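You operate a simulated robot arm through the tools that you are given. There is no shell and no other tool.

The job below is to be done with a simulated two-armed robot. You get a single attempt, and the scene is never put back.

## Task
Mount the blue gem in the gem jar.
Fine: lid off, press the foam pad home in the jar, set the gem on the foam, screw the lid shut; the jar stays in its rest.
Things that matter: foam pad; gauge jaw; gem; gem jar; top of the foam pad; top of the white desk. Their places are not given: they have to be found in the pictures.

Only the result counts: the job must be done as asked and must still hold three seconds after the hand-in. Knocking over, shifting, dropping, spilling or breaking anything else fails it. A push-on lid holds only when it is set on centred and level and pressed home; a screw cap is set on level and turned clockwise until tight.

## Robot
Two 6-joint arms with fingered hands on one trunk that stands fixed in place. Base frame: the origin is at the foot of the trunk, x ahead of it, y to its left, z up. Lengths are in m, angles in degrees, forces in N, time in s.
The left shoulder is at [0.04, 0.182, 1.317], the right one opposite. With the tool pointing down near the work surface each hand reaches from about 0.48 to 0.82 m from the base axis, measured 20 degrees to its own side. Payload 4.9 kg a hand.
Tool frame (each hand has its own): the origin (TCP) lies between the finger pads and is the grasp point; the fingertips stand 0.032 m ahead of it; z points along the fingers, y is the line along which they close. The gripper opens to 0.2 m. The gripper's body begins 0.089 m behind the TCP. The gripper is a hand of 4 fingers: y runs from the thumb to the fingers, the wrist lies at [0, 0, -0.252] in the tool frame.
Orientation is that of the tool frame in the base frame, as a unit quaternion [x, y, z, w]. With the fingers straight down and closing along the base's y, the tool's x points along the base's -x, its y along +y and its z along -z.

## Interface
- The arms move only by the tool arm_command. It takes "left_increments", "right_increments" or both (then of equal length, played together; a hand with none holds still); each is text: rows parted by semicolons, each of 6 numbers parted by spaces: the turn, a rotation vector about the tool's x, y, z in units of 6 degrees (1.0 is 6 degrees), then the shift along the tool's x, y, z in units of 30 mm (1.0 is 30 mm). In form: rx ry rz tx ty tz; .... A call has 1 to 20 rows; each row shifts and turns the commanded pose from where the row before left it, along the tool's axes as they then stand. A call with a number of a shift or a turn outside -1 to 1 is refused whole. A row lasts 0.2 s, in which the tool goes at most 0.05 m and 8.6 degrees; a call with a longer step from one row to the next is refused whole. A pose out of reach is approached as far as the arm can. The call stops where the force on the tool passes 40 N (or 10 N more than at its start, if that is more) or the arm is blocked; 0.2 s more then pass. In this call time passes only in rows, and 0.2 s behind the last. The reply holds the time, the measured pose of the TCP, the force on the tool along the base axes, the opening and the grip force, in the units named above and with some noise, with the torque about the TCP (base axes, N m) and any sound that the robot's microphone picked up.
- Cameras (640 x 400 px; columns grow to the right, rows downward): "scene" is now at [0.0882, -0.0465, 1.5342]; the picture's right is [-0.39, -0.92, 0.00], its down [-0.62, 0.27, -0.74] and it looks along [0.68, -0.29, -0.68] (base axes); focal length 338 px, centre (320, 200). "left" rides on the left gripper at [-0.069, -0.069, -0.116] in its tool frame; the picture's right is [0.71, -0.71, 0.00], its down [0.54, 0.54, -0.64] and it looks along [0.45, 0.45, 0.77] (tool axes); focal length 226 px, centre (320, 200). "right" rides on the right gripper at [0.069, -0.069, -0.116] in its tool frame; the picture's right is [0.71, 0.71, 0.00], its down [-0.54, 0.54, -0.64] and it looks along [-0.45, 0.45, 0.77] (tool axes); focal length 226 px, centre (320, 200).
- snapshot(camera): a new picture of that camera. The clock stands still meanwhile.
- finger_targets(finger1, finger2, finger3, thumb_bend, hand): sets how far each is bent, from 0 (flat) to 1 (curled in); at 0.3 the hand is open as for a grip, at 0.7 the pads meet at the TCP. One left out holds its place. A second passes; each finger stops where it meets its share of the squeeze, and holds until it gets a number again. It is the only way to open and close the hand. It gives what a move gives, with no picture; readings hold the bend of each and the force on the fingers (four entries, about 0 where the hand has none), thumb and palm.
- head_to(pan, tilt): turns the head with the scene camera to pan (to the left, within 86 degrees either way) and tilt (down, from -29 to 69), counted from straight ahead of the robot. It gives what a move gives.
- measure_at(camera, pixels): for up to 12 pixels [column, row] of the newest picture of that camera ("zoom" is the newest enlarged one), the place [x, y, z] in the base frame of the surface seen there, good to about 0.002 m, but the place of the scene camera against the robot may be out by one fixed shift of up to 0.025 m in any direction. The clock stands still meanwhile.
- inspect(camera, box): a new picture of the part [left, top, right, bottom] of that camera's present view, enlarged. The clock stands still meanwhile.
- hand_in(): hands the job in; it is judged then, once.

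Unless the task says otherwise, let go and move clear before handing in.

The tools are called after ">>>" by a JSON object that holds its "api" and its "payload". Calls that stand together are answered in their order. arm_command: Moves the arms, as the interface text tells. Its arguments: {"type":"object","properties":{"left_increments":{"type":"string"},"right_increments":{"type":"string"}},"required":[]} The other tools are called the same way: finger_targets (finger1, finger2, finger3, thumb_bend, hand) moves the fingers one by one; head_to (pan, tilt) turns the head that bears the scene camera; snapshot (camera) takes a picture; measure_at (camera, pixels) gives the place of the surface under pixels of a picture; inspect (camera, box) takes an enlarged picture of a part of a camera's view; hand_in () hands the job in.

At the start:

```text
time_s: 0.0
left_ee_pos: [0.7374, -0.0019, 1.0946]
left_tool_rot: [0.179, 0.984, 0.0, 0.0]
left_force: [0.5, -0.4, -0.8]
left_wrist_torque: [0.01, -0.01, 0.0]
left_gripper_width: 0.1999
left_gripper_force: 0.0
left_shape: jaw
left_bend: [0.3, 0.3, 0.3, 0.3]
left_finger forces: [0.1, 0.1, 0.0, 0.0, 0.1, 0.0]
right_ee_pos: [0.4872, -0.5531, 1.0954]
right_tool_rot: [0.179, 0.984, -0.001, 0.001]
right_force: [0.6, 0.7, 0.8]
right_wrist_torque: [0.01, -0.01, 0.02]
right_gripper_width: 0.1996
right_gripper_force: 0.2
right_shape: jaw
right_bend: [0.3, 0.3, 0.3, 0.3]
right_finger forces: [0.0, 0.1, 0.0, 0.1, 0.1, 0.1]
head pan, tilt: [-23.2, 42.6]
```

scene: 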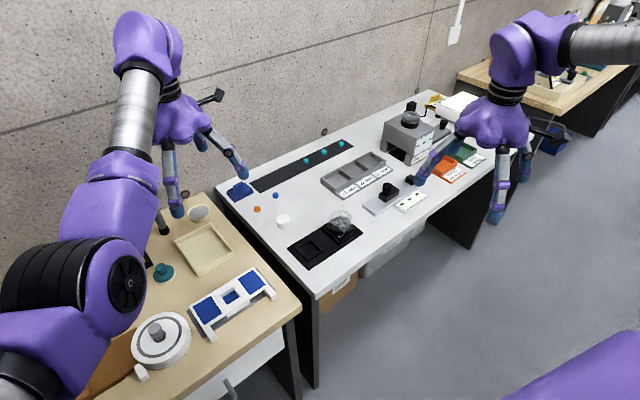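
right: 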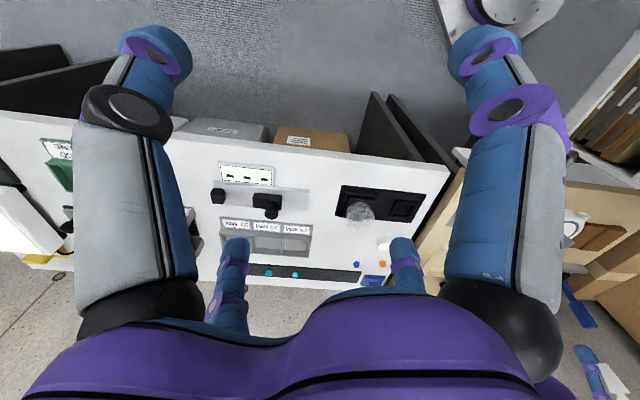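
left: 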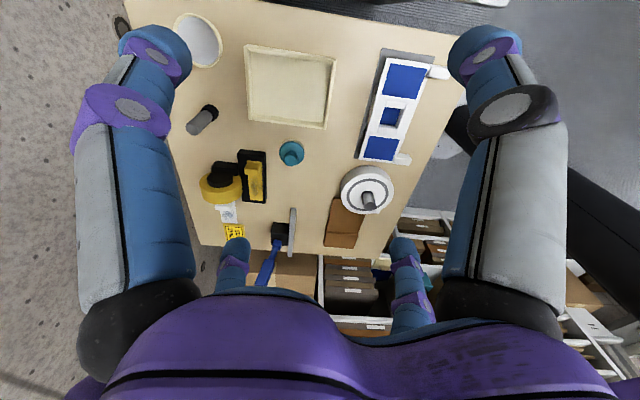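

The scene picture shows the white desk with a black mat holding a jar near (340,222), a white cylinder near (283,222), and blue and orange dots near (275,195) and (257,209). I'll enlarge these areas first.

>>> {"api": "inspect", "payload": {"camera": "scene", "box": [210, 160, 370, 280]}}

>>> {"api": "inspect", "payload": {"camera": "scene", "box": [340, 80, 540, 230]}}

>>> {"api": "inspect", "payload": {"camera": "right", "box": [190, 140, 450, 300]}}

```text
3.33 times, centred on (290, 220) of scene
```

zoom: 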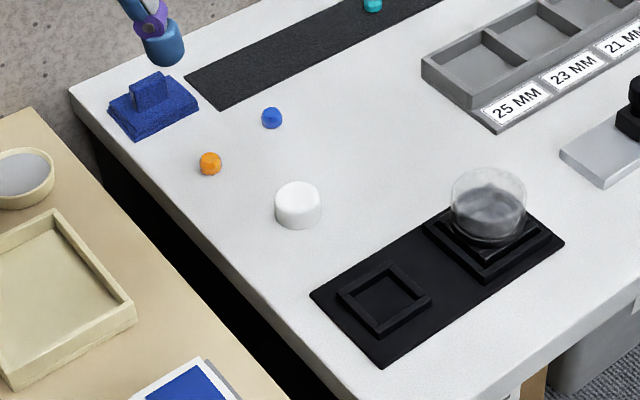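

```text
2.67 times, centred on (440, 155) of scene
```

zoom: 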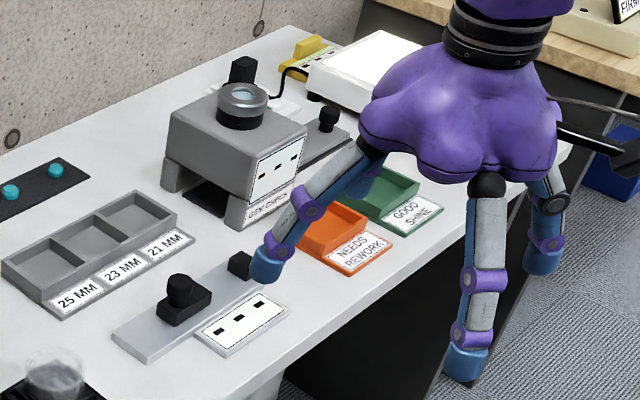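

```text
2.46 times, centred on (320, 220) of right
```

zoom: 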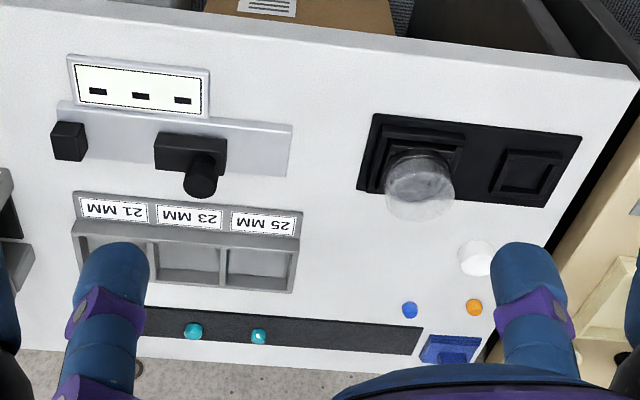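

The jar with a clear lid sits in one square rest of the black mat. The white cylinder is likely the foam pad, and the blue ball is the gem. I'll measure these points in both cameras to find the scene camera's shift.

>>> {"api": "measure_at", "payload": {"camera": "scene", "pixels": [[275, 195], [257, 209], [284, 218], [284, 227], [306, 247], [337, 216], [340, 225], [340, 212], [240, 189], [310, 222], [330, 228], [262, 225]]}}

>>> {"api": "snapshot", "payload": {"camera": "right"}}

>>> {"api": "inspect", "payload": {"camera": "right", "box": [330, 180, 430, 290]}}

```text
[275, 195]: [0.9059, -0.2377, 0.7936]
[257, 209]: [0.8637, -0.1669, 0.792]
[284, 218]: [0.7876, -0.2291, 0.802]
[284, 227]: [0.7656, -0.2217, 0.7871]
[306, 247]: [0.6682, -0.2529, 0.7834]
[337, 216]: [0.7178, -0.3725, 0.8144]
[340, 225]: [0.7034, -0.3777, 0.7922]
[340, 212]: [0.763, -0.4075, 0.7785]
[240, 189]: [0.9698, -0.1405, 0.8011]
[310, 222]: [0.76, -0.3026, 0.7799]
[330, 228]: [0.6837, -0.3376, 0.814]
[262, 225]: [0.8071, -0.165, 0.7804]
```

```text
taken
```

right: 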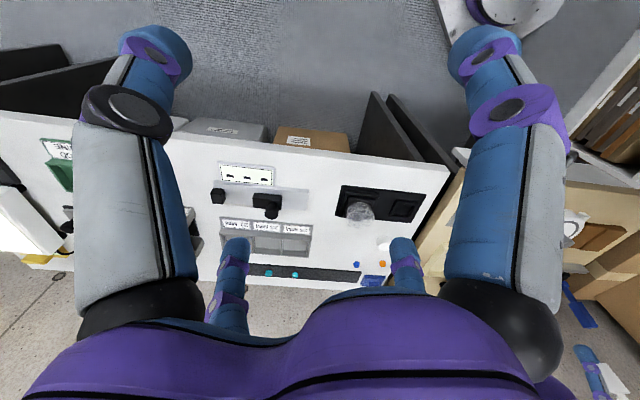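

```text
3.64 times, centred on (380, 235) of right
```

zoom: 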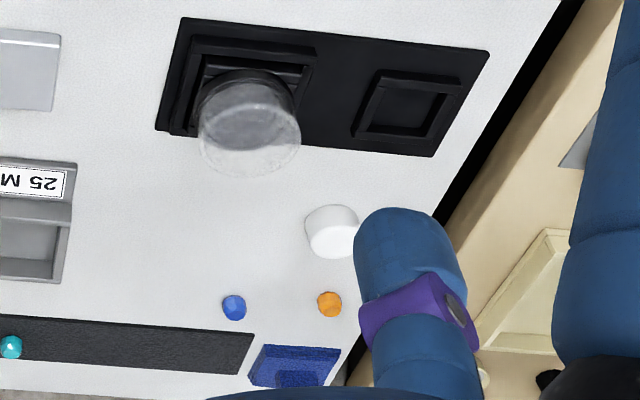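

The newest zoom is the right-hand view, with the gem at (234,307), the foam pad at (332,225) and the jar at (250,120). I'll measure those points there and compare with the scene values.

>>> {"api": "measure_at", "payload": {"camera": "zoom", "pixels": [[234, 307], [329, 304], [332, 240], [332, 213], [290, 260], [245, 120], [255, 75], [410, 105], [450, 80], [180, 130], [300, 375], [200, 240]]}}

>>> {"api": "inspect", "payload": {"camera": "right", "box": [320, 170, 440, 245]}}

>>> {"api": "inspect", "payload": {"camera": "scene", "box": [300, 190, 372, 235]}}

```text
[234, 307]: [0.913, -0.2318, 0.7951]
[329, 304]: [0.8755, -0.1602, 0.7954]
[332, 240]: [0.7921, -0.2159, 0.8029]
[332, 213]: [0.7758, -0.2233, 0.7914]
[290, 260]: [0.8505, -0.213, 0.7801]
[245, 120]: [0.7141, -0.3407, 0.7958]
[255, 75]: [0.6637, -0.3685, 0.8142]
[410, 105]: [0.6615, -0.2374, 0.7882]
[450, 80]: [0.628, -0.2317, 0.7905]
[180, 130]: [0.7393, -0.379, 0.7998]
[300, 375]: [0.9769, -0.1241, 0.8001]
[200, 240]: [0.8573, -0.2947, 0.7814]
```

```text
5.33 times, centred on (380, 208) of right
```

zoom: 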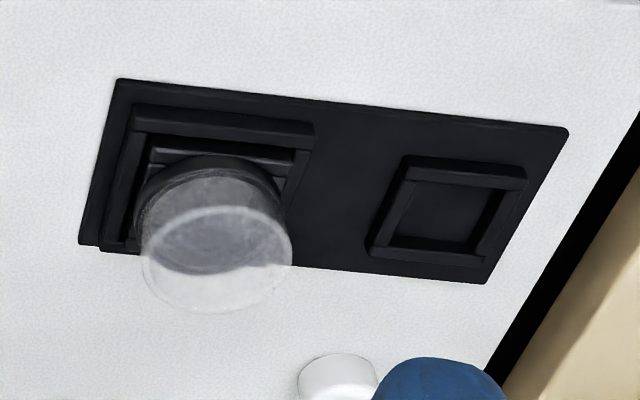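

```text
8.89 times, centred on (336, 212) of scene
```

zoom: 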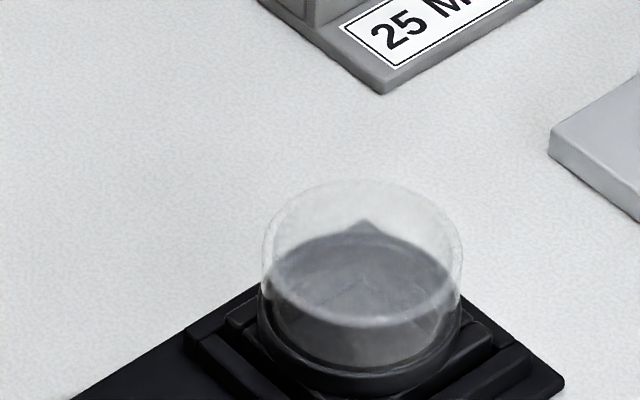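

The right-hand values agree with the scene values to about a centimetre: gem about (0.913,-0.232), foam pad about (0.785,-0.22), jar about (0.70,-0.36), desk z about 0.780. I'll bring the right hand closer to look at the jar.

>>> {"api": "arm_command", "payload": {"right_increments": "0 0 0 -0.17 0.86 0.7; 0 0 0 -0.17 0.86 0.7; 0 0 0 -0.17 0.86 0.7; 0 0 0 -0.17 0.86 0.7; 0 0 0 -0.17 0.86 0.7; 0 0 0 -0.17 0.86 0.7"}}

>>> {"api": "snapshot", "payload": {"camera": "right"}}

>>> {"api": "inspect", "payload": {"camera": "right", "box": [220, 120, 420, 280]}}

```text
time_s: 1.4
left_ee_pos: [0.7381, -0.0038, 1.0952]
left_tool_rot: [0.179, 0.984, -0.001, 0.0]
left_force: [1.0, 0.7, -0.5]
left_wrist_torque: [-0.02, 0.04, 0.0]
left_gripper_width: 0.2
left_gripper_force: 0.0
left_shape: jaw
left_bend: [0.3, 0.3, 0.3, 0.3]
left_finger forces: [0.0, 0.0, 0.0, 0.1, 0.0, 0.1]
right_ee_pos: [0.5472, -0.4413, 0.9734]
right_tool_rot: [0.179, 0.984, 0.002, 0.002]
right_force: [0.2, -0.2, 0.1]
right_wrist_torque: [-0.01, 0.05, -0.01]
right_gripper_width: 0.1997
right_gripper_force: 0.1
right_shape: jaw
right_bend: [0.3, 0.3, 0.3, 0.3]
right_finger forces: [0.1, 0.0, 0.0, 0.0, 0.0, 0.0]
right hand out of reach, approached as far as the arm can: row 5, 6
head pan, tilt: [-23.2, 42.6]
```

```text
taken
```

right: 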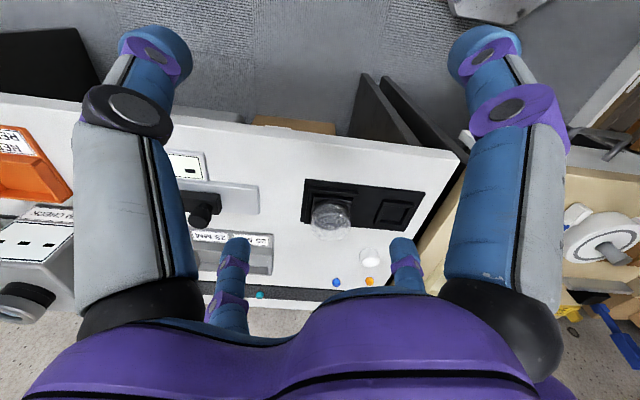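

```text
2.50 times, centred on (320, 200) of right
```

zoom: 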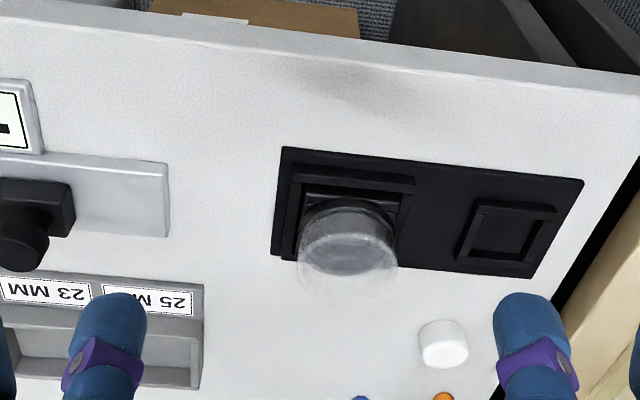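

The last two rows were reported out of reach, so the hand stopped at (0.547,-0.441,0.973), short of where I aimed. I'll test small moves straight ahead to learn where the limit lies.

>>> {"api": "arm_command", "payload": {"right_increments": "0 0 0 -0.62 0.235 0; 0 0 0 -0.62 0.235 0; 0 0 0 -0.62 0.235 0"}}

```text
time_s: 2.2
left_ee_pos: [0.7371, -0.0033, 1.0949]
left_tool_rot: [0.179, 0.984, 0.001, 0.0]
left_force: [-0.2, 0.1, -0.2]
left_wrist_torque: [0.01, 0.01, -0.01]
left_gripper_width: 0.2002
left_gripper_force: 0.0
left_shape: jaw
left_bend: [0.3, 0.3, 0.3, 0.3]
left_finger forces: [0.0, 0.0, 0.1, 0.1, 0.1, 0.0]
right_ee_pos: [0.575, -0.4724, 0.9793]
right_tool_rot: [0.179, 0.984, 0.002, 0.002]
right_force: [0.0, -0.8, -1.0]
right_wrist_torque: [0.01, 0.04, -0.02]
right_gripper_width: 0.1998
right_gripper_force: 0.1
right_shape: jaw
right_bend: [0.3, 0.3, 0.3, 0.3]
right_finger forces: [0.1, 0.0, 0.1, 0.1, 0.0, 0.0]
right hand out of reach, approached as far as the arm can: row 1, 2, 3
head pan, tilt: [-23.2, 42.6]
```

The hand slid sideways to (0.575,-0.472) instead of going forward, which looks like a joint limit tied to the hand's yaw. I'll turn the hand counter-clockwise (negative about tool z) and see whether it can come closer.

>>> {"api": "arm_command", "payload": {"right_increments": "0 0 -1 0 0 0; 0 0 -1 0 0 0; 0 0 -1 0 0 0; 0 0 -1 0 0 0"}}

```text
time_s: 3.2
left_ee_pos: [0.7368, -0.0053, 1.0949]
left_tool_rot: [0.179, 0.984, 0.0, 0.0]
left_force: [-0.3, 0.8, -0.3]
left_wrist_torque: [0.0, -0.01, 0.03]
left_gripper_width: 0.2
left_gripper_force: 0.2
left_shape: jaw
left_bend: [0.3, 0.3, 0.3, 0.3]
left_finger forces: [0.0, 0.1, 0.0, 0.1, 0.1, 0.1]
right_ee_pos: [0.5731, -0.4713, 0.9795]
right_tool_rot: [-0.031, 1.0, 0.0, -0.001]
right_force: [0.6, -0.2, 1.1]
right_wrist_torque: [0.02, -0.02, 0.01]
right_gripper_width: 0.1998
right_gripper_force: 0.1
right_shape: jaw
right_bend: [0.3, 0.3, 0.3, 0.3]
right_finger forces: [0.0, 0.0, 0.0, 0.0, 0.0, 0.0]
head pan, tilt: [-23.2, 42.6]
```

The turn went through without a reach warning, and the tool now points along base -x within about 3.5°. I'll move the hand toward (0.60,-0.42) with this yaw.

>>> {"api": "arm_command", "payload": {"right_increments": "0 0 0 -0.33 0.55 0; 0 0 0 -0.33 0.55 0; 0 0 0 -0.33 0.55 0"}}

```text
time_s: 4.0
left_ee_pos: [0.7375, -0.004, 1.0947]
left_tool_rot: [0.179, 0.984, 0.0, 0.0]
left_force: [0.4, 0.7, 0.2]
left_wrist_torque: [0.0, -0.01, -0.01]
left_gripper_width: 0.2
left_gripper_force: 0.0
left_shape: jaw
left_bend: [0.3, 0.3, 0.3, 0.3]
left_finger forces: [0.0, 0.0, 0.1, 0.0, 0.0, 0.1]
right_ee_pos: [0.561, -0.4575, 0.9858]
right_tool_rot: [-0.029, 1.0, 0.001, 0.001]
right_force: [0.1, 0.6, -0.5]
right_wrist_torque: [-0.03, -0.02, 0.0]
right_gripper_width: 0.1998
right_gripper_force: 0.0
right_shape: jaw
right_bend: [0.3, 0.3, 0.3, 0.3]
right_finger forces: [0.0, 0.0, 0.0, 0.1, 0.1, 0.0]
right hand out of reach, approached as far as the arm can: row 1, 2, 3
head pan, tilt: [-23.2, 42.6]
```

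The stop lies on the same line (x + y ≈ 0.105) whatever the yaw, so something else limits the arm. I'll look at the scene to see how the arms stand.

>>> {"api": "snapshot", "payload": {"camera": "scene"}}

>>> {"api": "snapshot", "payload": {"camera": "left"}}

```text
taken
```

scene: 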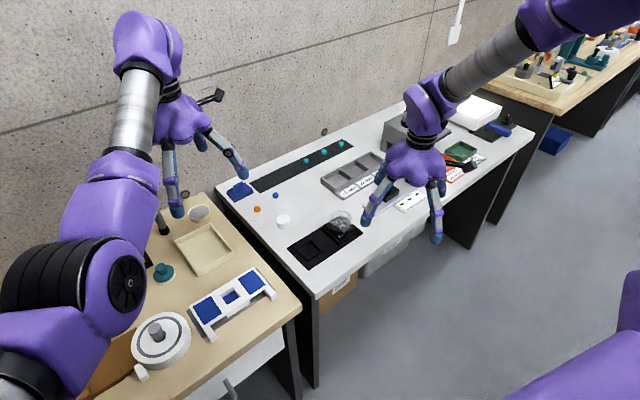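

```text
taken
```

left: 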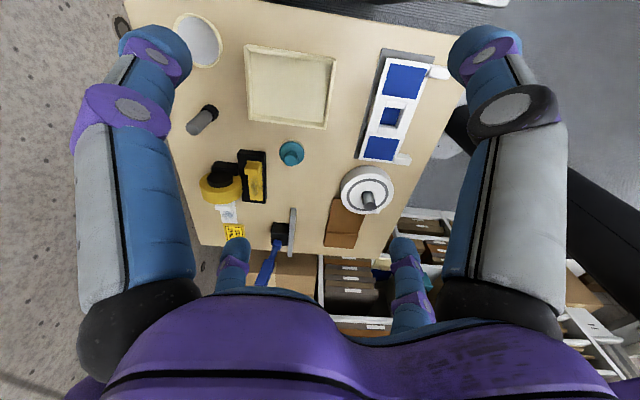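

The right forearm comes in from the far right, so the elbow is swung well out. I'll try lowering the hand first, with desk and jar well below the fingertips, and see whether the limit shifts.

>>> {"api": "arm_command", "payload": {"right_increments": "0 0 0 0 0 0.7; 0 0 0 0 0 0.7; 0 0 0 0 0 0.7; 0 0 0 0 0.5 0; 0 0 0 0 0.5 0"}}

```text
time_s: 5.2
left_ee_pos: [0.7371, -0.0036, 1.0958]
left_tool_rot: [0.179, 0.984, 0.0, 0.001]
left_force: [-0.5, 0.3, -0.2]
left_wrist_torque: [0.0, -0.02, -0.02]
left_gripper_width: 0.1999
left_gripper_force: 0.0
left_shape: jaw
left_bend: [0.3, 0.3, 0.3, 0.3]
left_finger forces: [0.0, 0.0, 0.0, 0.0, 0.1, 0.0]
right_ee_pos: [0.5391, -0.4449, 0.9284]
right_tool_rot: [-0.03, 1.0, 0.001, 0.001]
right_force: [-1.1, -0.1, 0.3]
right_wrist_torque: [-0.01, -0.01, 0.01]
right_gripper_width: 0.1997
right_gripper_force: 0.0
right_shape: jaw
right_bend: [0.3, 0.3, 0.3, 0.3]
right_finger forces: [0.0, 0.0, 0.0, 0.0, 0.0, 0.0]
right hand out of reach, approached as far as the arm can: row 2, 3, 4, 5
head pan, tilt: [-23.2, 42.6]
```

Lower down the limit is slightly tighter. I'll go back up and try to move inward at greater height.

>>> {"api": "arm_command", "payload": {"right_increments": "0 0 0 0.5 -0.5 -1; 0 0 0 0.5 -0.5 -1; 0 0 0 0 0 -1; 0 0 0 0 0 -1; 0 0 0 0 0 -1; 0 0 0 0 0 -1; 0 0 0 0 1 0; 0 0 0 0 1 0; 0 0 0 0 1 0; 0 0 0 0 1 0"}}

```text
time_s: 7.4
left_ee_pos: [0.7372, -0.0026, 1.0947]
left_tool_rot: [0.178, 0.984, 0.0, 0.0]
left_force: [0.1, 0.7, 0.2]
left_wrist_torque: [-0.03, 0.02, -0.01]
left_gripper_width: 0.1999
left_gripper_force: 0.1
left_shape: jaw
left_bend: [0.3, 0.3, 0.3, 0.3]
left_finger forces: [0.0, 0.0, 0.1, 0.0, 0.1, 0.0]
right_ee_pos: [0.4848, -0.3808, 1.1066]
right_tool_rot: [-0.03, 1.0, 0.001, 0.002]
right_force: [0.0, -0.6, -1.4]
right_wrist_torque: [0.0, 0.03, 0.01]
right_gripper_width: 0.2
right_gripper_force: 0.0
right_shape: jaw
right_bend: [0.3, 0.3, 0.3, 0.3]
right_finger forces: [0.0, 0.1, 0.1, 0.0, 0.1, 0.0]
right hand out of reach, approached as far as the arm can: row 9, 10
head pan, tilt: [-23.2, 42.6]
```

The hand now stands at (0.485,-0.381,1.107), again on x + y ≈ 0.104: a vertical plane, as if a shoulder joint were at its limit. I'll turn the head to see the right arm's posture.

>>> {"api": "head_to", "payload": {"pan": -70, "tilt": 25}}

>>> {"api": "snapshot", "payload": {"camera": "scene"}}

```text
time_s: 8.5
left_ee_pos: [0.7375, -0.0036, 1.0952]
left_tool_rot: [0.179, 0.984, 0.0, 0.0]
left_force: [0.8, -0.2, -0.3]
left_wrist_torque: [-0.02, 0.03, 0.0]
left_gripper_width: 0.1998
left_gripper_force: 0.0
left_shape: jaw
left_bend: [0.3, 0.3, 0.3, 0.3]
left_finger forces: [0.1, 0.0, 0.0, 0.0, 0.0, 0.0]
right_ee_pos: [0.483, -0.3823, 1.1056]
right_tool_rot: [-0.03, 1.0, 0.001, 0.001]
right_force: [0.5, -0.1, 0.3]
right_wrist_torque: [-0.02, -0.01, -0.01]
right_gripper_width: 0.1996
right_gripper_force: 0.0
right_shape: jaw
right_bend: [0.3, 0.3, 0.3, 0.3]
right_finger forces: [0.1, 0.1, 0.0, 0.1, 0.0, 0.1]
head pan, tilt: [-70.0, 25.0]
```

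```text
taken
```

scene: 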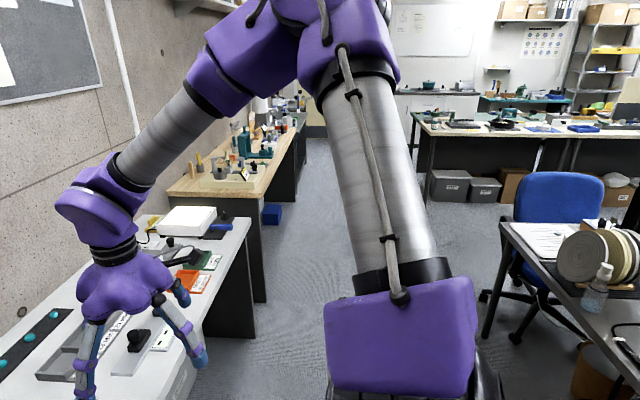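

The head view shows the right arm rising to an elbow at (330,20), the forearm at left coming down to the hand, so the shoulder swing looks limited. I'll swing the free left arm outward as a comparison, to see whether it has a matching limit on its side.

>>> {"api": "arm_command", "payload": {"left_increments": "0 0 0 0.85 0.76 0; 0 0 0 0.85 0.76 0; 0 0 0 0.85 0.76 0; 0 0 0 0.85 0.76 0; 0 0 0 0.85 0.76 0; 0 0 0 0.85 0.76 0; 0 0 0 0.85 0.76 0; 0 0 0 0.85 0.76 0; 0 0 0 0.85 0.76 0; 0 0 0 0.85 0.76 0; 0 0 0 0.85 0.76 0; 0 0 0 0.85 0.76 0; 0 0 0 0.85 0.76 0; 0 0 0 0.85 0.76 0; 0 0 0 0.85 0.76 0"}}

```text
time_s: 11.7
left_ee_pos: [0.7422, 0.341, 0.9904]
left_tool_rot: [0.177, 0.984, 0.001, 0.001]
left_force: [0.0, 0.6, 0.4]
left_wrist_torque: [0.01, -0.01, -0.02]
left_gripper_width: 0.2
left_gripper_force: 0.1
left_shape: jaw
left_bend: [0.3, 0.3, 0.3, 0.3]
left_finger forces: [0.0, 0.0, 0.0, 0.1, 0.0, 0.1]
left hand out of reach, approached as far as the arm can: row 2, 3, 4, 5, 6, 7, 8, 9, 10, 11, 12, 13, 14, 15
right_ee_pos: [0.4841, -0.3814, 1.1056]
right_tool_rot: [-0.029, 1.0, 0.0, 0.001]
right_force: [-0.4, 0.5, -0.9]
right_wrist_torque: [0.01, 0.0, 0.0]
right_gripper_width: 0.2002
right_gripper_force: 0.1
right_shape: jaw
right_bend: [0.3, 0.3, 0.3, 0.3]
right_finger forces: [0.0, 0.0, 0.0, 0.0, 0.1, 0.0]
head pan, tilt: [-70.0, 25.0]
```

The left arm also hit a limit almost at once and slid to (0.742,0.341,0.990), losing height. I'll look at its posture too.

>>> {"api": "head_to", "payload": {"pan": 40, "tilt": 20}}

>>> {"api": "snapshot", "payload": {"camera": "scene"}}

```text
time_s: 13.6
left_ee_pos: [0.7412, 0.3416, 0.992]
left_tool_rot: [0.177, 0.984, 0.0, 0.001]
left_force: [0.4, 0.5, 0.5]
left_wrist_torque: [0.02, 0.01, 0.01]
left_gripper_width: 0.2
left_gripper_force: 0.1
left_shape: jaw
left_bend: [0.3, 0.3, 0.3, 0.3]
left_finger forces: [0.0, 0.0, 0.0, 0.1, 0.0, 0.1]
right_ee_pos: [0.4849, -0.3815, 1.1044]
right_tool_rot: [-0.03, 1.0, 0.0, 0.001]
right_force: [0.4, 0.3, 0.1]
right_wrist_torque: [-0.01, -0.02, 0.02]
right_gripper_width: 0.1997
right_gripper_force: 0.0
right_shape: jaw
right_bend: [0.3, 0.3, 0.3, 0.3]
right_finger forces: [0.0, 0.0, 0.1, 0.0, 0.0, 0.0]
head pan, tilt: [40.0, 20.0]
```

```text
taken
```

scene: 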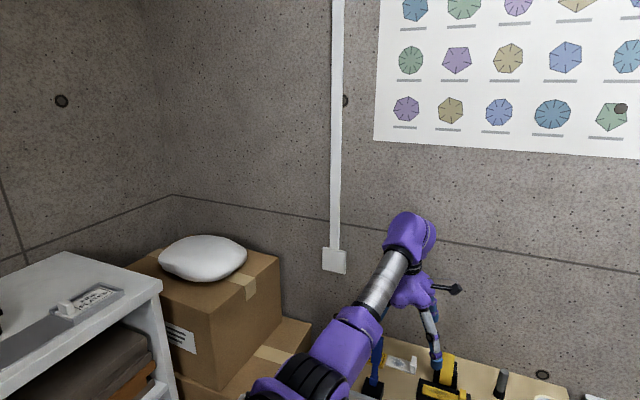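

I want to be sure the left hand isn't close to anything on the wooden bench, so I'll look at it more closely from both cameras.

>>> {"api": "inspect", "payload": {"camera": "scene", "box": [240, 200, 500, 400]}}

>>> {"api": "snapshot", "payload": {"camera": "left"}}

>>> {"api": "head_to", "payload": {"pan": 30, "tilt": 55}}

>>> {"api": "snapshot", "payload": {"camera": "scene"}}

```text
2.00 times, centred on (370, 300) of scene
```

zoom: 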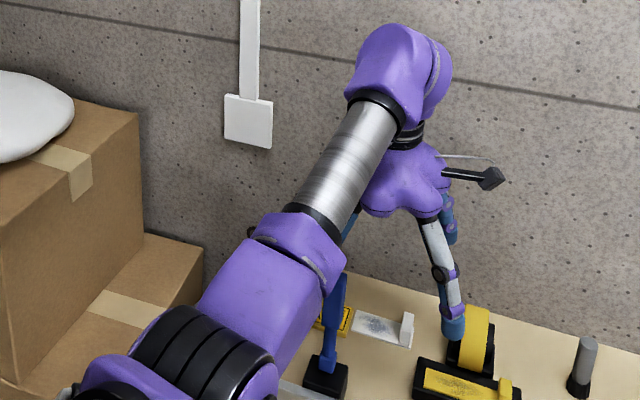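

```text
taken
```

left: 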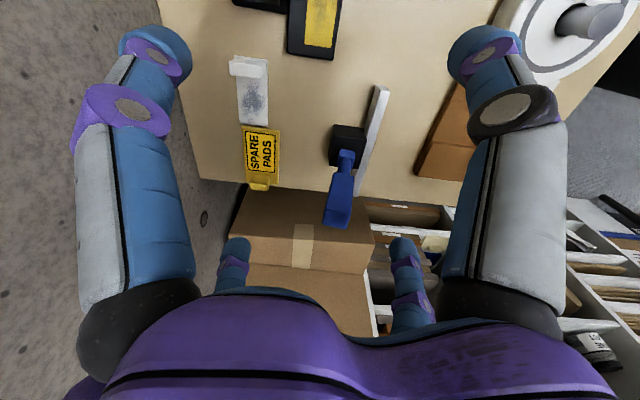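

```text
time_s: 14.6
left_ee_pos: [0.7418, 0.3399, 0.9909]
left_tool_rot: [0.177, 0.984, -0.001, 0.001]
left_force: [0.1, -0.1, -0.5]
left_wrist_torque: [0.02, 0.01, 0.01]
left_gripper_width: 0.2001
left_gripper_force: 0.0
left_shape: jaw
left_bend: [0.3, 0.3, 0.3, 0.3]
left_finger forces: [0.0, 0.0, 0.0, 0.0, 0.0, 0.0]
right_ee_pos: [0.4845, -0.3814, 1.1059]
right_tool_rot: [-0.03, 1.0, 0.001, 0.001]
right_force: [-0.1, 0.1, 0.4]
right_wrist_torque: [-0.04, -0.02, -0.01]
right_gripper_width: 0.2001
right_gripper_force: 0.1
right_shape: jaw
right_bend: [0.3, 0.3, 0.3, 0.3]
right_finger forces: [0.0, 0.1, 0.1, 0.0, 0.0, 0.0]
head pan, tilt: [30.0, 55.0]
```

```text
taken
```

scene: 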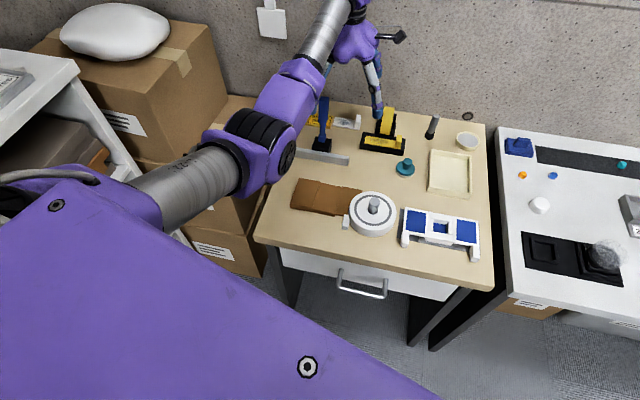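

The left arm's elbow is low (ribbed joint near (255,150)), while the right arm's elbow is high. I'll measure points along the left arm to understand its geometry.

>>> {"api": "measure_at", "payload": {"camera": "scene", "pixels": [[20, 190], [100, 200], [140, 195], [190, 175], [225, 155], [255, 130], [288, 160], [285, 95], [320, 40], [345, 5], [57, 205], [307, 366]]}}

>>> {"api": "head_to", "payload": {"pan": -75, "tilt": 15}}

>>> {"api": "snapshot", "payload": {"camera": "scene"}}

```text
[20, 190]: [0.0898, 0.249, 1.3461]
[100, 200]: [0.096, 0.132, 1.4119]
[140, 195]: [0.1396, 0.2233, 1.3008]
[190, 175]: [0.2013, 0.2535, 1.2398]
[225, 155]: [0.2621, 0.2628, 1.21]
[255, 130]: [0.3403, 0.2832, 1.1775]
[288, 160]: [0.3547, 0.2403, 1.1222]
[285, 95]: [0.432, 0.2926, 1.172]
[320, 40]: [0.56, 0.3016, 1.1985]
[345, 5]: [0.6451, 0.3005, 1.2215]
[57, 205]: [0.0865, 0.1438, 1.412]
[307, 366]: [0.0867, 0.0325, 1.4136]
```

```text
time_s: 16.4
left_ee_pos: [0.7421, 0.3397, 0.9916]
left_tool_rot: [0.177, 0.984, 0.0, 0.001]
left_force: [0.1, -0.2, -0.7]
left_wrist_torque: [-0.03, -0.01, 0.02]
left_gripper_width: 0.1999
left_gripper_force: 0.1
left_shape: jaw
left_bend: [0.3, 0.3, 0.3, 0.3]
left_finger forces: [0.0, 0.0, 0.0, 0.0, 0.1, 0.0]
right_ee_pos: [0.4839, -0.3819, 1.1061]
right_tool_rot: [-0.03, 1.0, 0.001, 0.001]
right_force: [-0.2, -1.2, -0.7]
right_wrist_torque: [-0.02, 0.02, -0.03]
right_gripper_width: 0.1997
right_gripper_force: 0.0
right_shape: jaw
right_bend: [0.3, 0.3, 0.3, 0.3]
right_finger forces: [0.0, 0.0, 0.2, 0.0, 0.0, 0.0]
head pan, tilt: [-75.0, 15.0]
```

```text
taken
```

scene: 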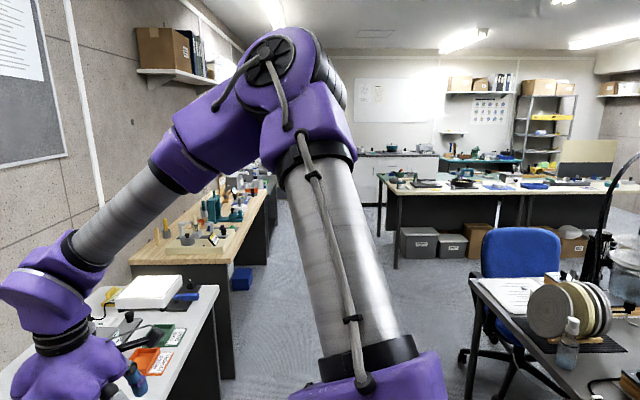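

Now the same for the right arm, whose elbow disc shows at (268,62) and forearm tube at (120,220).

>>> {"api": "measure_at", "payload": {"camera": "scene", "pixels": [[400, 380], [355, 320], [335, 240], [315, 180], [300, 120], [268, 62], [335, 80], [200, 130], [150, 190], [100, 235], [40, 290], [60, 335]]}}

```text
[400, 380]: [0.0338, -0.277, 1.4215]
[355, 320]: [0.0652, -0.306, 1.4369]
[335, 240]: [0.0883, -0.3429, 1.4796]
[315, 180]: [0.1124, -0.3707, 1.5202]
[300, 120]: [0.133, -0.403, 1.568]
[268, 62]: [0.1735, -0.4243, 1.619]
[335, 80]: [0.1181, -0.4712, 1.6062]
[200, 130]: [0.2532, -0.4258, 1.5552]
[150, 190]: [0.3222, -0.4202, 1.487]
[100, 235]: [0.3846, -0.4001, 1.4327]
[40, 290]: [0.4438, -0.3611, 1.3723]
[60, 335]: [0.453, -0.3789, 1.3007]
```

The measurements suggest the elbow axis leans about 30° out of level, so a wrist joint might be the one at its limit with the tool held plumb. I'll test this by tilting the fingers 24° to the left and then trying to move left.

>>> {"api": "arm_command", "payload": {"right_increments": "-1 0 0 0 0 0; -1 0 0 0 0 0; -1 0 0 0 0 0; -1 0 0 0 0 0; 0 0 0 0 0.7 0.3; 0 0 0 0 0.7 0.3; 0 0 0 0 0.7 0.3; 0 0 0 0 0.7 0.3"}}

```text
time_s: 18.2
left_ee_pos: [0.7409, 0.3404, 0.9923]
left_tool_rot: [0.177, 0.984, 0.0, 0.001]
left_force: [0.2, 0.1, 0.0]
left_wrist_torque: [-0.02, 0.0, 0.02]
left_gripper_width: 0.1999
left_gripper_force: 0.1
left_shape: jaw
left_bend: [0.3, 0.3, 0.3, 0.3]
left_finger forces: [0.0, 0.1, 0.0, 0.0, 0.0, 0.0]
right_ee_pos: [0.48, -0.2919, 1.1074]
right_tool_rot: [-0.029, 0.978, 0.208, -0.006]
right_force: [0.1, -0.4, -1.2]
right_wrist_torque: [0.04, 0.03, -0.03]
right_gripper_width: 0.2002
right_gripper_force: 0.1
right_shape: jaw
right_bend: [0.3, 0.3, 0.3, 0.3]
right_finger forces: [0.1, 0.1, 0.0, 0.0, 0.0, 0.0]
head pan, tilt: [-75.0, 15.0]
```

Tilting did release it: the hand moved freely to (0.480,-0.292,1.107) at 24° tilt. Now I'll carry it toward (0.61,-0.22,1.0), which the reach note says is workable.

>>> {"api": "arm_command", "payload": {"right_increments": "0 0 0 -0.74 0.09 0.65; 0 0 0 -0.74 0.09 0.65; 0 0 0 -0.74 0.09 0.65; 0 0 0 -0.74 0.09 0.65; 0 0 0 -0.74 0.09 0.65; 0 0 0 -0.74 0.09 0.65"}}

```text
time_s: 19.6
left_ee_pos: [0.7408, 0.3406, 0.9908]
left_tool_rot: [0.177, 0.984, -0.001, 0.001]
left_force: [0.1, -0.5, 0.1]
left_wrist_torque: [0.01, -0.01, -0.01]
left_gripper_width: 0.1998
left_gripper_force: 0.0
left_shape: jaw
left_bend: [0.3, 0.3, 0.3, 0.3]
left_finger forces: [0.0, 0.0, 0.1, 0.0, 0.0, 0.0]
right_ee_pos: [0.5208, -0.3201, 1.0154]
right_tool_rot: [-0.03, 0.978, 0.209, -0.005]
right_force: [-0.8, 0.3, -1.3]
right_wrist_torque: [0.03, -0.02, 0.0]
right_gripper_width: 0.1998
right_gripper_force: 0.1
right_shape: jaw
right_bend: [0.3, 0.3, 0.3, 0.3]
right_finger forces: [0.1, 0.0, 0.1, 0.0, 0.1, 0.0]
right hand out of reach, approached as far as the arm can: row 1, 2, 3, 4, 5, 6
head pan, tilt: [-75.0, 15.0]
```

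The wrist again stopped on the same plane (wrist at about (0.527,-0.423,1.246), x + y ≈ 0.105), so the limit belongs to the shoulder and elbow, not the wrist. I'll look at the arm again in this posture to see which joint stays fixed.

>>> {"api": "snapshot", "payload": {"camera": "scene"}}

```text
taken
```

scene: 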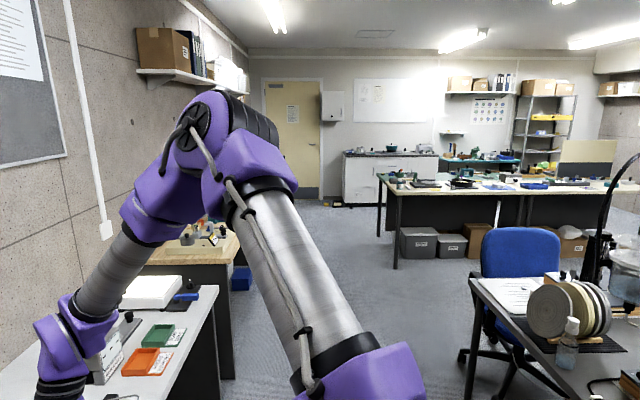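

>>> {"api": "measure_at", "payload": {"camera": "scene", "pixels": [[390, 380], [335, 310], [310, 260], [280, 215], [250, 165], [192, 122], [250, 115], [155, 195], [130, 245], [110, 280], [65, 330], [60, 370]]}}

>>> {"api": "inspect", "payload": {"camera": "scene", "box": [30, 70, 430, 400]}}

```text
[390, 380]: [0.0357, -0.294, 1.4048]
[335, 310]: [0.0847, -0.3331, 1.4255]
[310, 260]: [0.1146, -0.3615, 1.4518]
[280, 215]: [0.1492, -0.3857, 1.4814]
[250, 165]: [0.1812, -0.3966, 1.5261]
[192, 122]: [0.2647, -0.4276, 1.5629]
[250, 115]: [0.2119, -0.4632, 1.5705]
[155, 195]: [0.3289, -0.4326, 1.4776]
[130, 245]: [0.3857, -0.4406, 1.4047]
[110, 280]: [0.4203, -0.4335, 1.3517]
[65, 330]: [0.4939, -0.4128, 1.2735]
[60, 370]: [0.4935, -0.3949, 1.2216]
```

```text
1.21 times, centred on (230, 235) of scene
```

zoom: 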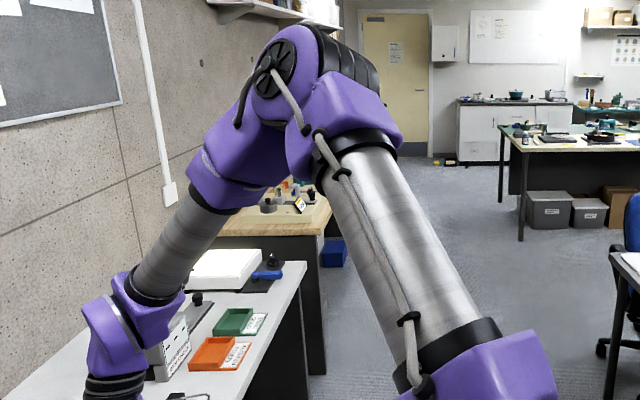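

The stop positions fit an arm that pitches about the base y axis with a shoulder roll held at a fixed outward angle. I'll look down at the right shoulder itself to see how it is built.

>>> {"api": "head_to", "payload": {"pan": -80, "tilt": 60}}

>>> {"api": "snapshot", "payload": {"camera": "scene"}}

>>> {"api": "head_to", "payload": {"pan": 80, "tilt": 60}}

>>> {"api": "snapshot", "payload": {"camera": "scene"}}

```text
time_s: 20.8
left_ee_pos: [0.7413, 0.3405, 0.9917]
left_tool_rot: [0.177, 0.984, 0.0, 0.001]
left_force: [-0.7, -0.6, 1.2]
left_wrist_torque: [0.0, -0.01, 0.02]
left_gripper_width: 0.1998
left_gripper_force: 0.1
left_shape: jaw
left_bend: [0.3, 0.3, 0.3, 0.3]
left_finger forces: [0.1, 0.0, 0.0, 0.0, 0.0, 0.1]
right_ee_pos: [0.5204, -0.3185, 1.0152]
right_tool_rot: [-0.029, 0.977, 0.209, -0.006]
right_force: [-0.2, 0.1, 0.3]
right_wrist_torque: [-0.01, 0.04, 0.01]
right_gripper_width: 0.1999
right_gripper_force: 0.1
right_shape: jaw
right_bend: [0.3, 0.3, 0.3, 0.3]
right_finger forces: [0.1, 0.1, 0.0, 0.1, 0.0, 0.0]
head pan, tilt: [-80.0, 60.0]
```

```text
taken
```

scene: 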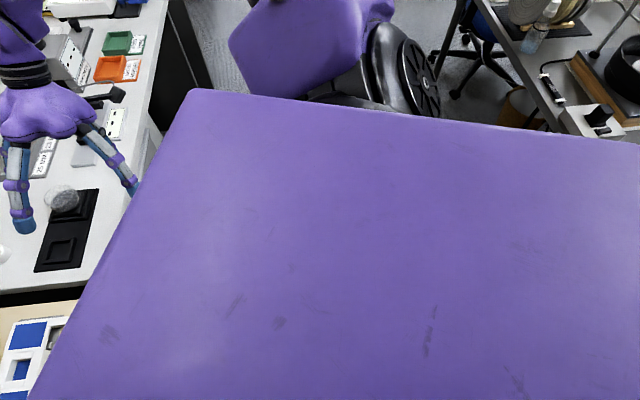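

```text
time_s: 23.2
left_ee_pos: [0.7422, 0.3401, 0.9914]
left_tool_rot: [0.177, 0.984, 0.0, 0.001]
left_force: [-0.4, 0.1, 0.1]
left_wrist_torque: [0.01, 0.03, 0.03]
left_gripper_width: 0.1998
left_gripper_force: 0.1
left_shape: jaw
left_bend: [0.3, 0.3, 0.3, 0.3]
left_finger forces: [0.0, 0.0, 0.0, 0.0, 0.0, 0.0]
right_ee_pos: [0.5208, -0.3178, 1.0142]
right_tool_rot: [-0.029, 0.978, 0.209, -0.005]
right_force: [-1.0, -0.3, -0.8]
right_wrist_torque: [-0.01, -0.04, 0.04]
right_gripper_width: 0.1999
right_gripper_force: 0.1
right_shape: jaw
right_bend: [0.3, 0.3, 0.3, 0.3]
right_finger forces: [0.1, 0.0, 0.1, 0.1, 0.0, 0.0]
head pan, tilt: [80.0, 60.0]
```

```text
taken
```

scene: 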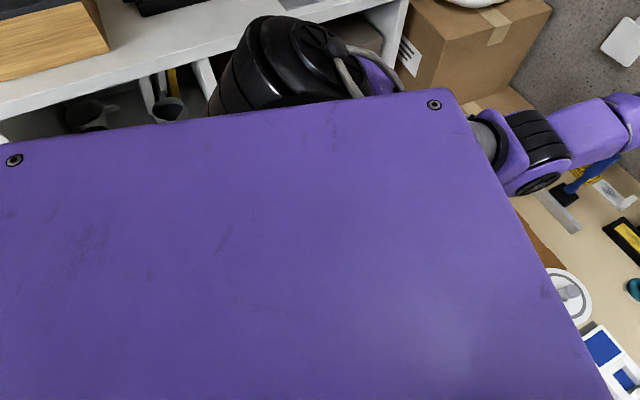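

The shoulders aren't posed as mirror images: the right one shows a black ribbed cap facing back at (415,80), and the left one a ribbed dome at (290,60). I'll zoom in on the left dome and measure it, then do the same for the right.

>>> {"api": "inspect", "payload": {"camera": "scene", "box": [180, 0, 640, 240]}}

>>> {"api": "measure_at", "payload": {"camera": "scene", "pixels": [[262, 60], [300, 40], [300, 80], [330, 60], [380, 75], [434, 105], [484, 130], [535, 135], [535, 182], [580, 135], [14, 160], [225, 90]]}}

>>> {"api": "head_to", "payload": {"pan": -80, "tilt": 45}}

>>> {"api": "snapshot", "payload": {"camera": "scene"}}

```text
1.39 times, centred on (410, 120) of scene
```

zoom: 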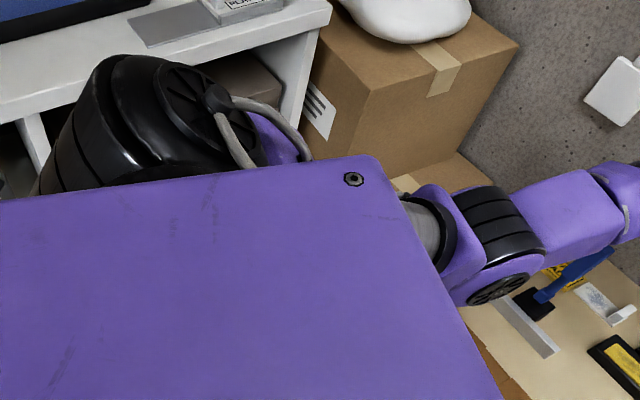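

```text
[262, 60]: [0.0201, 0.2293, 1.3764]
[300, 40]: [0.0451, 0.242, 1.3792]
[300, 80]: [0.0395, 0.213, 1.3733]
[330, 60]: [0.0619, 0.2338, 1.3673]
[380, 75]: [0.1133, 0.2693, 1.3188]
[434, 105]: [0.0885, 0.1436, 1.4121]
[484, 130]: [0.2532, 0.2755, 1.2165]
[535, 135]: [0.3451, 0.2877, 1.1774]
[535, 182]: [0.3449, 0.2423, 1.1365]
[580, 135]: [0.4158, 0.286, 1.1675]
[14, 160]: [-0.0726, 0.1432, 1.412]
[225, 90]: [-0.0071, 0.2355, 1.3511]
```

```text
time_s: 25.7
left_ee_pos: [0.7418, 0.341, 0.9924]
left_tool_rot: [0.177, 0.984, 0.001, 0.002]
left_force: [0.4, -0.3, 0.3]
left_wrist_torque: [-0.03, -0.01, 0.0]
left_gripper_width: 0.2001
left_gripper_force: 0.0
left_shape: jaw
left_bend: [0.3, 0.3, 0.3, 0.3]
left_finger forces: [0.2, 0.1, 0.0, 0.0, 0.0, 0.0]
right_ee_pos: [0.5206, -0.3196, 1.0157]
right_tool_rot: [-0.029, 0.977, 0.209, -0.005]
right_force: [0.7, -0.1, -0.3]
right_wrist_torque: [-0.03, 0.0, 0.0]
right_gripper_width: 0.1999
right_gripper_force: 0.0
right_shape: jaw
right_bend: [0.3, 0.3, 0.3, 0.3]
right_finger forces: [0.0, 0.0, 0.0, 0.0, 0.1, 0.1]
head pan, tilt: [-80.0, 45.0]
```

```text
taken
```

scene: 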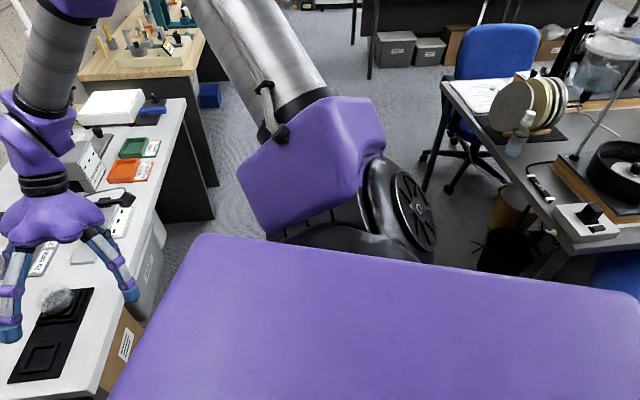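

Both shoulders look like a pitch joint about y followed by a roll joint. The right arm seems to be in the folded-over branch, with its roll near a stop. I'll untilt and take the hand outward and up, toward where the two branches meet, so I can switch.

>>> {"api": "arm_command", "payload": {"right_increments": "1 0 0 0 -1 0; 1 0 0 0 -1 0; 1 0 0 0 -1 0; 1 0 0 0 -1 0; 0 0 0 0.38 -0.79 -0.75; 0 0 0 0.38 -0.79 -0.75; 0 0 0 0.38 -0.79 -0.75; 0 0 0 0.38 -0.79 -0.75; 0 0 0 0.38 -0.79 -0.75; 0 0 0 0.38 -0.79 -0.75; 0 0 0 0.38 -0.79 -0.75"}}

```text
time_s: 28.1
left_ee_pos: [0.741, 0.3434, 0.9911]
left_tool_rot: [0.176, 0.984, -0.001, 0.001]
left_force: [-0.4, 0.9, 0.0]
left_wrist_torque: [-0.09, -0.02, 0.01]
left_gripper_width: 0.1999
left_gripper_force: 0.1
left_shape: jaw
left_bend: [0.3, 0.3, 0.3, 0.3]
left_finger forces: [0.0, 0.0, 0.0, 0.0, 0.1, 0.1]
right_ee_pos: [0.4677, -0.5917, 1.1447]
right_tool_rot: [-0.03, 1.0, 0.0, 0.001]
right_force: [-0.1, 1.1, 0.5]
right_wrist_torque: [-0.07, 0.0, 0.02]
right_gripper_width: 0.2
right_gripper_force: 0.0
right_shape: jaw
right_bend: [0.3, 0.3, 0.3, 0.3]
right_finger forces: [0.0, 0.0, 0.1, 0.0, 0.1, 0.0]
right hand out of reach, approached as far as the arm can: row 11
head pan, tilt: [-80.0, 45.0]
```

The last row was clipped at (0.468,-0.592,1.145), so the wrist is probably on the surface where the branches meet. I'll hug that surface downward so the roll joint passes through its middle, then see where the elbow goes.

>>> {"api": "arm_command", "payload": {"right_increments": "0 0 0 0.2 0 0.6; 0 0 0 0.2 0 0.6; 0 0 0 0.2 0 0.6; 0 0 0 0.2 0 0.6; 0 0 0 0.1 0 0.6; 0 0 0 0.1 0 0.6; 0 0 0 0 0 0.6; 0 0 0 0 0 0.6"}}

>>> {"api": "head_to", "payload": {"pan": -75, "tilt": 20}}

>>> {"api": "snapshot", "payload": {"camera": "scene"}}

```text
time_s: 29.9
left_ee_pos: [0.7416, 0.3407, 0.9906]
left_tool_rot: [0.177, 0.984, 0.0, 0.001]
left_force: [0.4, 0.0, 0.3]
left_wrist_torque: [-0.03, -0.07, -0.02]
left_gripper_width: 0.1998
left_gripper_force: 0.1
left_shape: jaw
left_bend: [0.3, 0.3, 0.3, 0.3]
left_finger forces: [0.0, 0.1, 0.0, 0.0, 0.0, 0.0]
right_ee_pos: [0.4683, -0.5648, 1.0276]
right_tool_rot: [-0.03, 1.0, 0.0, 0.0]
right_force: [0.3, 0.3, 0.1]
right_wrist_torque: [-0.02, -0.04, -0.01]
right_gripper_width: 0.1998
right_gripper_force: 0.0
right_shape: jaw
right_bend: [0.3, 0.3, 0.3, 0.3]
right_finger forces: [0.0, 0.1, 0.0, 0.0, 0.1, 0.0]
right hand out of reach, approached as far as the arm can: row 1, 2, 3, 4, 6
head pan, tilt: [-80.0, 45.0]
```

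```text
time_s: 30.8
left_ee_pos: [0.7409, 0.341, 0.9915]
left_tool_rot: [0.177, 0.984, 0.0, 0.001]
left_force: [0.1, -0.5, 0.6]
left_wrist_torque: [0.01, 0.0, 0.0]
left_gripper_width: 0.1998
left_gripper_force: 0.0
left_shape: jaw
left_bend: [0.3, 0.3, 0.3, 0.3]
left_finger forces: [0.0, 0.1, 0.0, 0.1, 0.1, 0.1]
right_ee_pos: [0.4672, -0.5662, 1.0272]
right_tool_rot: [-0.03, 1.0, 0.0, 0.0]
right_force: [-0.4, -0.2, 0.4]
right_wrist_torque: [-0.01, 0.01, 0.01]
right_gripper_width: 0.1998
right_gripper_force: 0.0
right_shape: jaw
right_bend: [0.3, 0.3, 0.3, 0.3]
right_finger forces: [0.0, 0.0, 0.1, 0.0, 0.0, 0.0]
head pan, tilt: [-75.0, 20.0]
```

```text
taken
```

scene: 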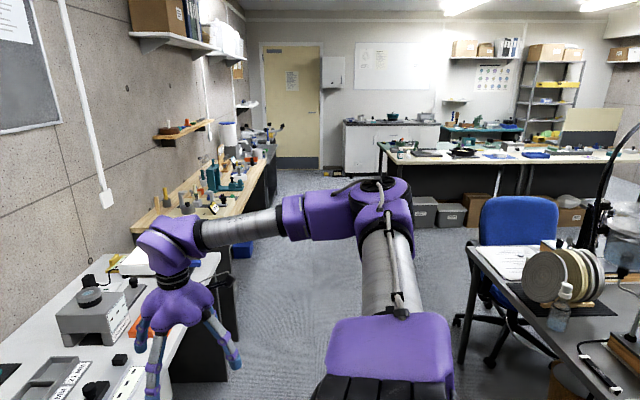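

The upper arm now points straight out to the right with the elbow disc facing up at (380,187), just as expected where the branches meet. I'll measure it to see which side it is on.

>>> {"api": "measure_at", "payload": {"camera": "scene", "pixels": [[385, 250], [385, 295], [400, 255], [378, 184], [400, 188], [355, 192], [405, 215], [330, 217], [240, 232], [215, 235], [170, 245], [390, 340]]}}

>>> {"api": "inspect", "payload": {"camera": "scene", "box": [130, 160, 470, 400]}}

```text
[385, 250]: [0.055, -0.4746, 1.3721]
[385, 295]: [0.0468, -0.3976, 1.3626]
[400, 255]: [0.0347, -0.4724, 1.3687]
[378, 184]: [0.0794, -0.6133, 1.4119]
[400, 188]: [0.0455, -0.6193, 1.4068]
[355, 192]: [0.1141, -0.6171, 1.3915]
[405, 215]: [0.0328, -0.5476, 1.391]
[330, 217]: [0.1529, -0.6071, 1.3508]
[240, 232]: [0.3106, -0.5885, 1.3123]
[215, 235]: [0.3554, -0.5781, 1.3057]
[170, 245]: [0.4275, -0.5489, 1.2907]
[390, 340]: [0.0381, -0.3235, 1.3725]
```

```text
1.67 times, centred on (300, 280) of scene
```

zoom: 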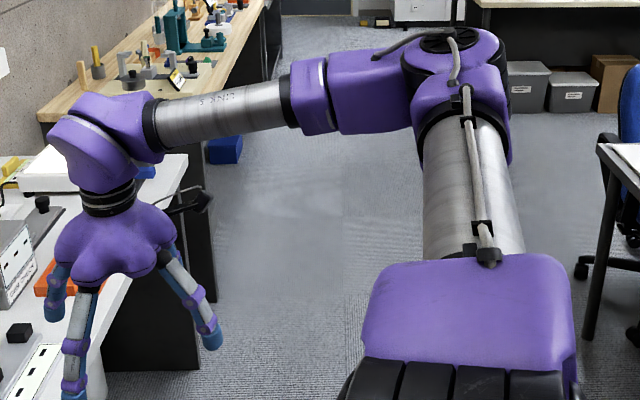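

The upper arm leans only about 7° up from straight out, so it's just short of the crossing. I'll keep hugging the surface downward and back a little further to carry it across.

>>> {"api": "arm_command", "payload": {"right_increments": "0 0 0 0.4 0 0.5; 0 0 0 0.4 0 0.5; 0 0 0 0.4 0 0.5; 0 0 0 0.4 0 0.5; 0 0 0 0.3 0 0.5; 0 0 0 0.3 0 0.5"}}

>>> {"api": "snapshot", "payload": {"camera": "scene"}}

>>> {"api": "measure_at", "payload": {"camera": "scene", "pixels": [[385, 260], [385, 300], [400, 255], [378, 195], [400, 200], [355, 205], [330, 230], [240, 250], [390, 345]]}}

```text
time_s: 32.2
left_ee_pos: [0.7418, 0.3404, 0.9905]
left_tool_rot: [0.177, 0.984, 0.0, 0.001]
left_force: [0.4, -0.1, -0.5]
left_wrist_torque: [0.0, 0.0, -0.03]
left_gripper_width: 0.1999
left_gripper_force: 0.0
left_shape: jaw
left_bend: [0.3, 0.3, 0.3, 0.3]
left_finger forces: [0.1, 0.0, 0.1, 0.0, 0.0, 0.1]
right_ee_pos: [0.4511, -0.5368, 0.9713]
right_tool_rot: [-0.03, 1.0, 0.0, 0.0]
right_force: [-0.1, 0.3, -0.3]
right_wrist_torque: [0.04, 0.0, 0.0]
right_gripper_width: 0.2
right_gripper_force: 0.0
right_shape: jaw
right_bend: [0.3, 0.3, 0.3, 0.3]
right_finger forces: [0.1, 0.0, 0.0, 0.0, 0.1, 0.1]
right hand out of reach, approached as far as the arm can: row 1, 2, 3, 4, 5, 6
head pan, tilt: [-75.0, 20.0]
```

```text
taken
```

scene: 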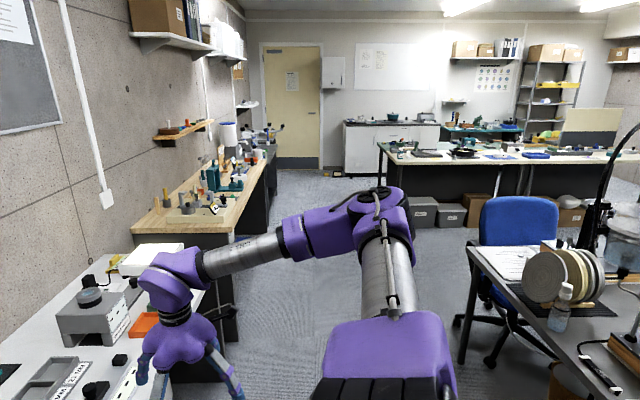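

```text
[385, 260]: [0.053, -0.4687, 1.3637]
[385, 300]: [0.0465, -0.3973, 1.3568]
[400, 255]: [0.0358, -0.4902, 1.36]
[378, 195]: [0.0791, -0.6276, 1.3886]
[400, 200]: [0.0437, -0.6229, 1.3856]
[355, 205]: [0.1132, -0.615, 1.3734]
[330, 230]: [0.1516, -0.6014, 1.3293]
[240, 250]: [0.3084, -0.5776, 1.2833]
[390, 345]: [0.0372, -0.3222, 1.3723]
```

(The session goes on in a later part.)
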